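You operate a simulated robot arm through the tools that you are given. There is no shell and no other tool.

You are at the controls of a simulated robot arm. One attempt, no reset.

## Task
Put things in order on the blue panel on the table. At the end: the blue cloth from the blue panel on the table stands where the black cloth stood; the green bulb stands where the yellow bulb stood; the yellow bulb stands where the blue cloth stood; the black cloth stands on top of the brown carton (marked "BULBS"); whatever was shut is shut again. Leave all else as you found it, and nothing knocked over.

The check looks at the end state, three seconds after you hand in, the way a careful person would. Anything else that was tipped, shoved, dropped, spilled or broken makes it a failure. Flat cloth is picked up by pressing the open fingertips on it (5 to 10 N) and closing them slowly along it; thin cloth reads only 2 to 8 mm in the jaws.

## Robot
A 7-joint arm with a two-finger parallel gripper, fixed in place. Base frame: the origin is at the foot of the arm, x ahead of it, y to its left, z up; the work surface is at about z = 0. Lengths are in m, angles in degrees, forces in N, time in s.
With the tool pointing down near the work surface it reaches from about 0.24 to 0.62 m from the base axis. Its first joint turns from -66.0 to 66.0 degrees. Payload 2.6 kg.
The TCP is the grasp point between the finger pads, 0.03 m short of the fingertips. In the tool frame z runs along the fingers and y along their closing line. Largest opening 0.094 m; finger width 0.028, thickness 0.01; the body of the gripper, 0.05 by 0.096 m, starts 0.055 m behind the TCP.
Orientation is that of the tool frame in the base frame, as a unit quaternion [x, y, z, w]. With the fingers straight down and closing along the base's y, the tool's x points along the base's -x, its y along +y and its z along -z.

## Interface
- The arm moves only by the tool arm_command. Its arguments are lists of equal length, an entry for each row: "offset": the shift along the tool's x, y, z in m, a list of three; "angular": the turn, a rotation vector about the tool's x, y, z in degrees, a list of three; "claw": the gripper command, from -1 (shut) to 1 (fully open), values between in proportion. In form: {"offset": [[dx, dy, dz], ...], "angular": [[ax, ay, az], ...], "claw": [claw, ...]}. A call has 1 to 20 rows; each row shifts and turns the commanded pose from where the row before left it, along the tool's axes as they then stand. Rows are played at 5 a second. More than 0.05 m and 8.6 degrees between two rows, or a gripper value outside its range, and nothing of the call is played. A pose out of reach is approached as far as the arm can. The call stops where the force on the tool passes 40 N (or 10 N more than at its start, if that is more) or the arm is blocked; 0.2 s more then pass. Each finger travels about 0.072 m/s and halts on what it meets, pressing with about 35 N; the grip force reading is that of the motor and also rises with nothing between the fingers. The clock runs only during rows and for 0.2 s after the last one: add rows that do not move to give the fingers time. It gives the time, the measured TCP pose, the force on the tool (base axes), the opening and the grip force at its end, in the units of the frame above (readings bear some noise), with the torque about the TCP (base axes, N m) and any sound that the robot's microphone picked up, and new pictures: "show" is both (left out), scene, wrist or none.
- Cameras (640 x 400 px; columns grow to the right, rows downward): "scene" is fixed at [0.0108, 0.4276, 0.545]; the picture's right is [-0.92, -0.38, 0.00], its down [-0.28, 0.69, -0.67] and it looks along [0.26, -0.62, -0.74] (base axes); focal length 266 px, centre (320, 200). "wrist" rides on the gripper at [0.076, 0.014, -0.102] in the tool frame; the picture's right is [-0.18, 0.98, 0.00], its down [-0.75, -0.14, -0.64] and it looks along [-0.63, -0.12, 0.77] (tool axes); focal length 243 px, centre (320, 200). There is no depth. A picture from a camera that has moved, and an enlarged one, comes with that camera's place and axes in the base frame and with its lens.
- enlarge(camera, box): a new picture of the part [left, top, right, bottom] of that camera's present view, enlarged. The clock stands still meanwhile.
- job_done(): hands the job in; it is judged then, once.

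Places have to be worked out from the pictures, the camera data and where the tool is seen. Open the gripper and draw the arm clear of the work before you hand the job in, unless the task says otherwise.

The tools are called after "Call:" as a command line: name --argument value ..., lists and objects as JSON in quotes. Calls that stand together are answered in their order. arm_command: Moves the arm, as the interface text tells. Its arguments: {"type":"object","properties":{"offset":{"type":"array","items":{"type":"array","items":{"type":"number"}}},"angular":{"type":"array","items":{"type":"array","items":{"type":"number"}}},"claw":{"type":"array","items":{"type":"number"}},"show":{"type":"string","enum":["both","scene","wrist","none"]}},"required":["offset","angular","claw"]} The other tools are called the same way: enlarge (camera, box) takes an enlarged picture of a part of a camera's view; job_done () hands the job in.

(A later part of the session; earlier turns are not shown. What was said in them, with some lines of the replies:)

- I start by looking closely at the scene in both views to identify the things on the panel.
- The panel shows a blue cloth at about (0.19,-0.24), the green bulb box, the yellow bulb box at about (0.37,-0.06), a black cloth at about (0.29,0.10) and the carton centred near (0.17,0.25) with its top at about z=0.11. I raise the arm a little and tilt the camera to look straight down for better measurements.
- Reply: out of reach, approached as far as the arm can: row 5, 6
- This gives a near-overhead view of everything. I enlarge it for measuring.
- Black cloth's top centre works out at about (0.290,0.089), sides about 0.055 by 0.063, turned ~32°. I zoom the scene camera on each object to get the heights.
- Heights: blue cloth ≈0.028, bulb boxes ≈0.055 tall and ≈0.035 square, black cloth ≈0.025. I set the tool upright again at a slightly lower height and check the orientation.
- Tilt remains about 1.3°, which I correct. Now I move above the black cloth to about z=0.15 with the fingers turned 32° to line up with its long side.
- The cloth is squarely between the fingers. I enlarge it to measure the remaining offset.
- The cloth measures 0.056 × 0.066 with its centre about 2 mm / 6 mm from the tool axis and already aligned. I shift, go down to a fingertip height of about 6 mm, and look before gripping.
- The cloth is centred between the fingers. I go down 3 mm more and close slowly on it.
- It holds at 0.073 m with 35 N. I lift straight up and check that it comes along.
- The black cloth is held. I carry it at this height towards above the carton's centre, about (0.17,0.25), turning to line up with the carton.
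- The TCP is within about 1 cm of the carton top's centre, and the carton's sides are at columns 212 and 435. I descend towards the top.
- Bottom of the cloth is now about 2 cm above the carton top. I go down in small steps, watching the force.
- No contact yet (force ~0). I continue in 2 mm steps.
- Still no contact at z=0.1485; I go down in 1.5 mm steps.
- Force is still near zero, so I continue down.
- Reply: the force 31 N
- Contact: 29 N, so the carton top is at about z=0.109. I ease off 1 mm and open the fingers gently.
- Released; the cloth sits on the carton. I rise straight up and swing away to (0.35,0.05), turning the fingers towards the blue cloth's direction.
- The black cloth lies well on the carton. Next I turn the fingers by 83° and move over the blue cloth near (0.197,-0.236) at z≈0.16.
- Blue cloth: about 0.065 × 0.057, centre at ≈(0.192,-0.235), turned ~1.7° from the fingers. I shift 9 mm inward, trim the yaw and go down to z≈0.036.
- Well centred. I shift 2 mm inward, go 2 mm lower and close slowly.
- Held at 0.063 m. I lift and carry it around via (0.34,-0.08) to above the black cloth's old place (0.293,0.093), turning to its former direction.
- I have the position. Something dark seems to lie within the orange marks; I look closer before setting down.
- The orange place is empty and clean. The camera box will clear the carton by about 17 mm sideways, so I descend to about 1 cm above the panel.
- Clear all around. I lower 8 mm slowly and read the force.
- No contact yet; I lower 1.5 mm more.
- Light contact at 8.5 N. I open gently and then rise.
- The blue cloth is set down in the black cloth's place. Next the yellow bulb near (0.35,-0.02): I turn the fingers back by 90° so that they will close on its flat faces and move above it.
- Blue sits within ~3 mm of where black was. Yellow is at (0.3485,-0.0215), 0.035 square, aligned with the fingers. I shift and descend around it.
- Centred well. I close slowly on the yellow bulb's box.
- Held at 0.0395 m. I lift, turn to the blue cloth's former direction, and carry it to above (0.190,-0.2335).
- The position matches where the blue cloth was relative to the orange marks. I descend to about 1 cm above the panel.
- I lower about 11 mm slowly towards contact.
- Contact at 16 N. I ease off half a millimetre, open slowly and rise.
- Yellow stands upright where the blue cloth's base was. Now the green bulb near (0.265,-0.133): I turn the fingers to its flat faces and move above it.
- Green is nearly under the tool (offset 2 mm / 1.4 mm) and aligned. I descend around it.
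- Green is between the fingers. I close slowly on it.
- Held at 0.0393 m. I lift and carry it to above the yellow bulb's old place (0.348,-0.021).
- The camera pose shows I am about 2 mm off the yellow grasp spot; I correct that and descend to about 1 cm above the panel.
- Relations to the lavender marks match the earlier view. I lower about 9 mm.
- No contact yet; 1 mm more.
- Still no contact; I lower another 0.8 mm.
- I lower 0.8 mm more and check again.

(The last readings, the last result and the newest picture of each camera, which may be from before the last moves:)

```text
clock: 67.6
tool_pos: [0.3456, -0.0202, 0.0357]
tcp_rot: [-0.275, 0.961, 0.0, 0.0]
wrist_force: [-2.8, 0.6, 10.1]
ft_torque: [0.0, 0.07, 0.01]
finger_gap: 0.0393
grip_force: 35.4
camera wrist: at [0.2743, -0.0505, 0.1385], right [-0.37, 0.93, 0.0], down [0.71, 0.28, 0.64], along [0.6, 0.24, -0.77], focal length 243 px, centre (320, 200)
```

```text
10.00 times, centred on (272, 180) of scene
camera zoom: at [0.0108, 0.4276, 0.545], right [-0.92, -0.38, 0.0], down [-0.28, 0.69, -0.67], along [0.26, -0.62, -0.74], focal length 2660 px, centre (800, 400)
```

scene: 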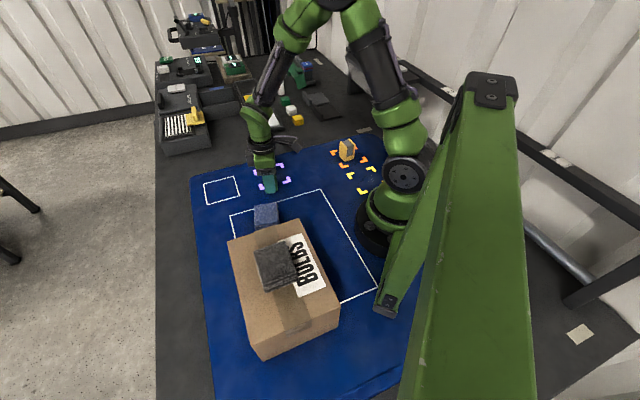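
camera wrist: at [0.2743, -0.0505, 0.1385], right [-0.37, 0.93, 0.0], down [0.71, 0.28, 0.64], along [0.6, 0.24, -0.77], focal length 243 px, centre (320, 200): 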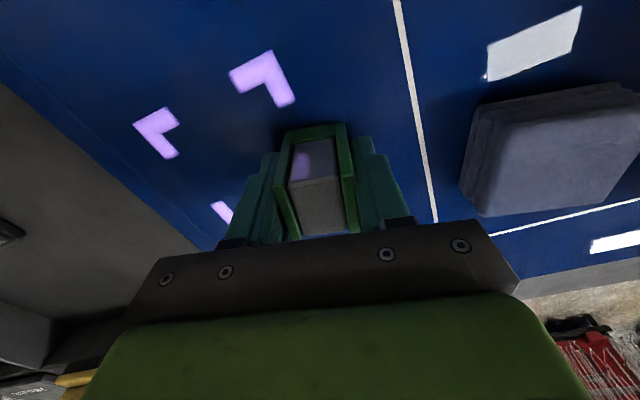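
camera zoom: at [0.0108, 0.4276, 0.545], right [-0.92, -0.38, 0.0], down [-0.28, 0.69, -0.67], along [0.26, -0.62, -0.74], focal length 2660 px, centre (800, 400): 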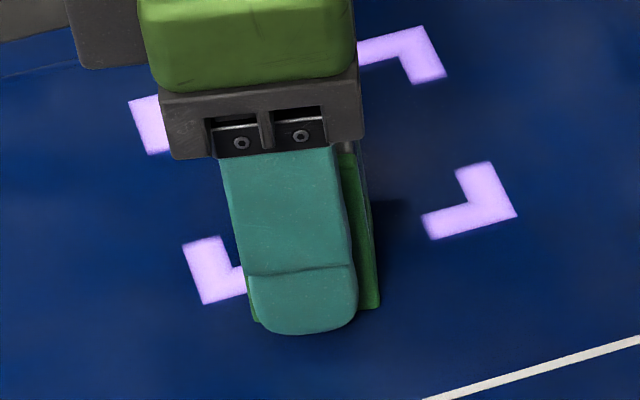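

Contact at 10 N, and green's base edge is within 1–2 mm of where yellow's was. I open slowly and rise straight up.

Call:
arm_command --offset '[[0, 0, -0.0003], [0, 0, 0], [0, 0, 0], [0, 0, 0], [0, 0, 0], [0, 0, 0], [0, 0, 0], [0, 0, 0], [0, 0, -0.02], [0, 0, -0.04], [0, 0, -0.05], [0, 0, -0.05], [0, 0, -0.04], [0, 0, 0]]' --angular '[[0, 0, 0], [0, 0, 0], [0, 0, 0], [0, 0, 0], [0, 0, 0], [0, 0, 0], [0, 0, 0], [0, 0, 0], [0, 0, 0], [0, 0, 0], [0, 0, 0], [0, 0, 0], [0, 0, 0], [0, 0, 0]]' --claw '[-0.4, -0.2, -0.1, 0, 0.2, 0.5, 0.9, 1, 1, 1, 1, 1, 1, 1]'

Call:
enlarge --camera "scene" --box '[190, 130, 400, 260]'

Call:
enlarge --camera "scene" --box '[240, 160, 304, 200]'

Call:
enlarge --camera "scene" --box '[200, 190, 400, 380]'

```text
clock: 70.6
tool_pos: [0.346, -0.0195, 0.2358]
tcp_rot: [-0.277, 0.961, 0.0, 0.0]
wrist_force: [0.4, 0.9, 1.4]
ft_torque: [0.04, 0.02, -0.01]
finger_gap: 0.0941
grip_force: 0.0
camera wrist: at [0.2744, -0.0496, 0.3384], right [-0.37, 0.93, 0.0], down [0.71, 0.28, 0.64], along [0.6, 0.24, -0.77], focal length 243 px, centre (320, 200)
```

scene: 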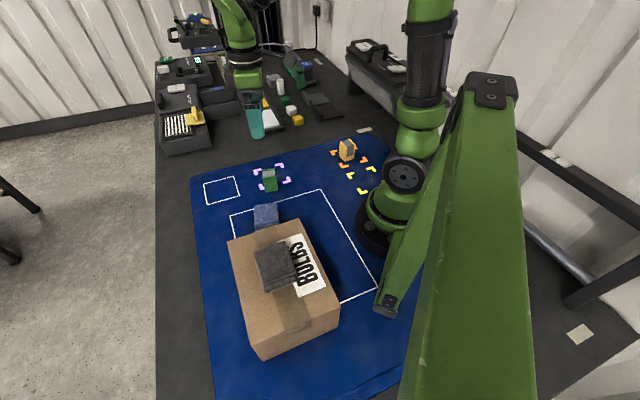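
wrist: 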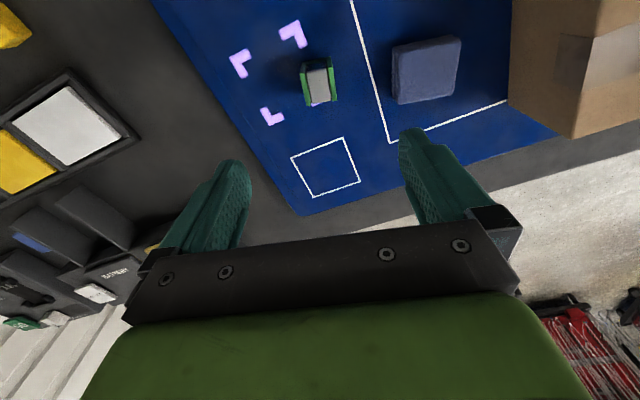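

```text
3.05 times, centred on (295, 195) of scene
camera zoom: at [0.0108, 0.4276, 0.545], right [-0.92, -0.38, 0.0], down [-0.28, 0.69, -0.67], along [0.26, -0.62, -0.74], focal length 811 px, centre (396, 215)
```

zoom: 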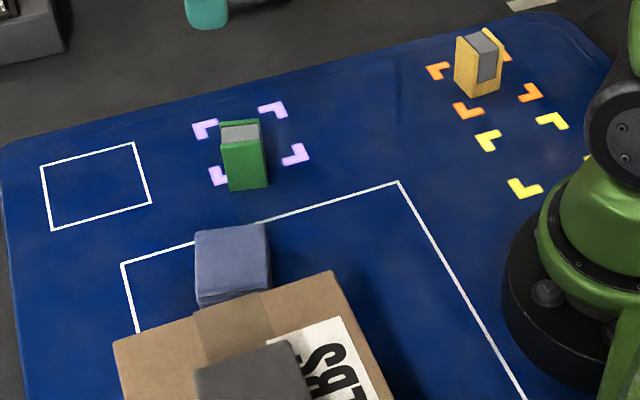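

```text
10.00 times, centred on (272, 180) of scene
camera zoom: at [0.0108, 0.4276, 0.545], right [-0.92, -0.38, 0.0], down [-0.28, 0.69, -0.67], along [0.26, -0.62, -0.74], focal length 2660 px, centre (800, 400)
```

zoom: 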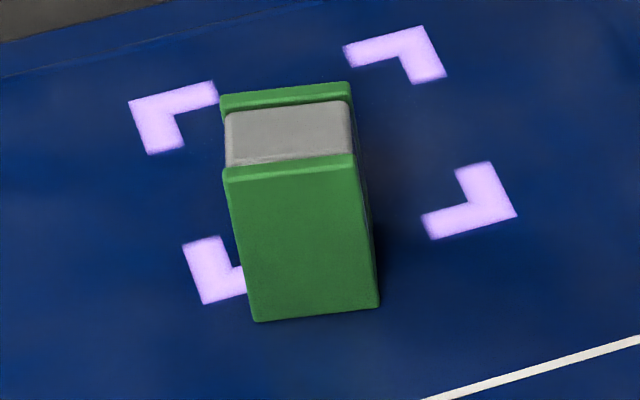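

```text
2.11 times, centred on (300, 285) of scene
camera zoom: at [0.0108, 0.4276, 0.545], right [-0.92, -0.38, 0.0], down [-0.28, 0.69, -0.67], along [0.26, -0.62, -0.74], focal length 560 px, centre (362, 21)
```

zoom: 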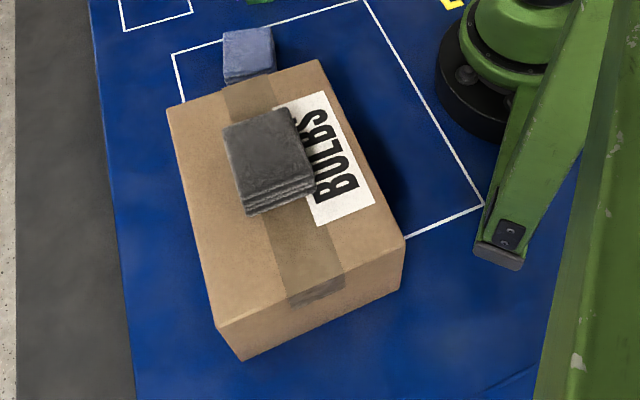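

Everything is in place and the carton hasn't moved. I draw the arm up and clear, close to its starting pose.

Call:
arm_command --offset '[[0, 0, -0.03], [0, 0, -0.02], [0, 0, 0], [0, 0, 0], [0, 0, 0], [0, 0, 0], [-0.015, 0.04, 0], [-0.015, 0.04, 0], [0, 0, 0]]' --angular '[[0, 0, 0], [0, 0, 0], [0, 0, 8], [0, 0, 8], [0, 0, 8], [0, 0, 8], [0, 0, 0], [0, 0, 0], [0, 0, 0]]' --claw '[1, 1, 1, 1, 1, 1, 1, 1, 1]'

```text
clock: 72.6
tool_pos: [0.3781, 0.0605, 0.2863]
tcp_rot: [-0.001, 1.0, 0.0, -0.001]
wrist_force: [-0.9, 1.3, -0.4]
ft_torque: [-0.01, 0.01, -0.01]
finger_gap: 0.0937
grip_force: 0.1
camera wrist: at [0.3018, 0.0722, 0.3895], right [0.18, 0.98, 0.0], down [0.75, -0.14, 0.64], along [0.63, -0.12, -0.77], focal length 243 px, centre (320, 200)
```

scene: 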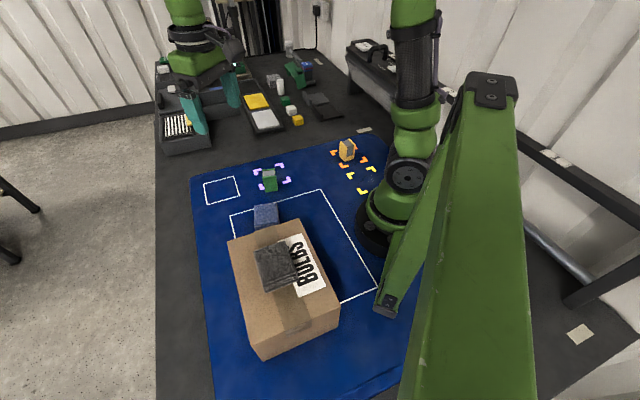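
wrist: 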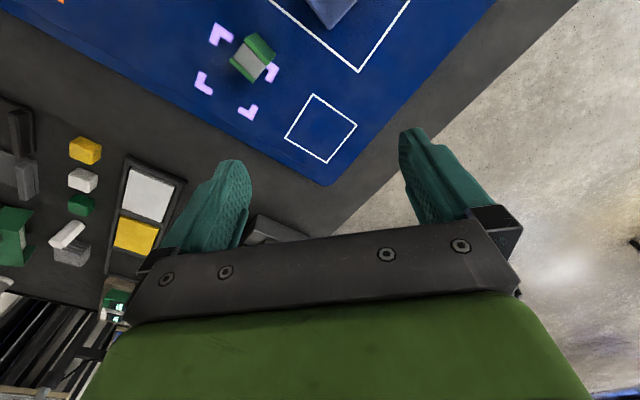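

The arm is clear with the gripper open, all four things are where they belong, and the carton is still shut and in place. I hand the job in.

Call:
job_done

```text
The job is handed in.
```

All four things on the blue panel are where you asked, and I have handed the job in. The result of the check has not come back.

- **Black cloth:** it lies on top of the brown "BULBS" carton, near the middle.
- **Blue cloth:** it lies where the black cloth was, within about 3 mm.
- **Yellow bulb:** it stands upright where the blue cloth was, within a few millimetres by the camera.
- **Green bulb:** it stands upright where the yellow bulb was, within about 2 mm.

The carton stayed shut the whole time and did not move. The pictures show nothing else tipped or shifted. The arm is back near its starting pose with the gripper open.
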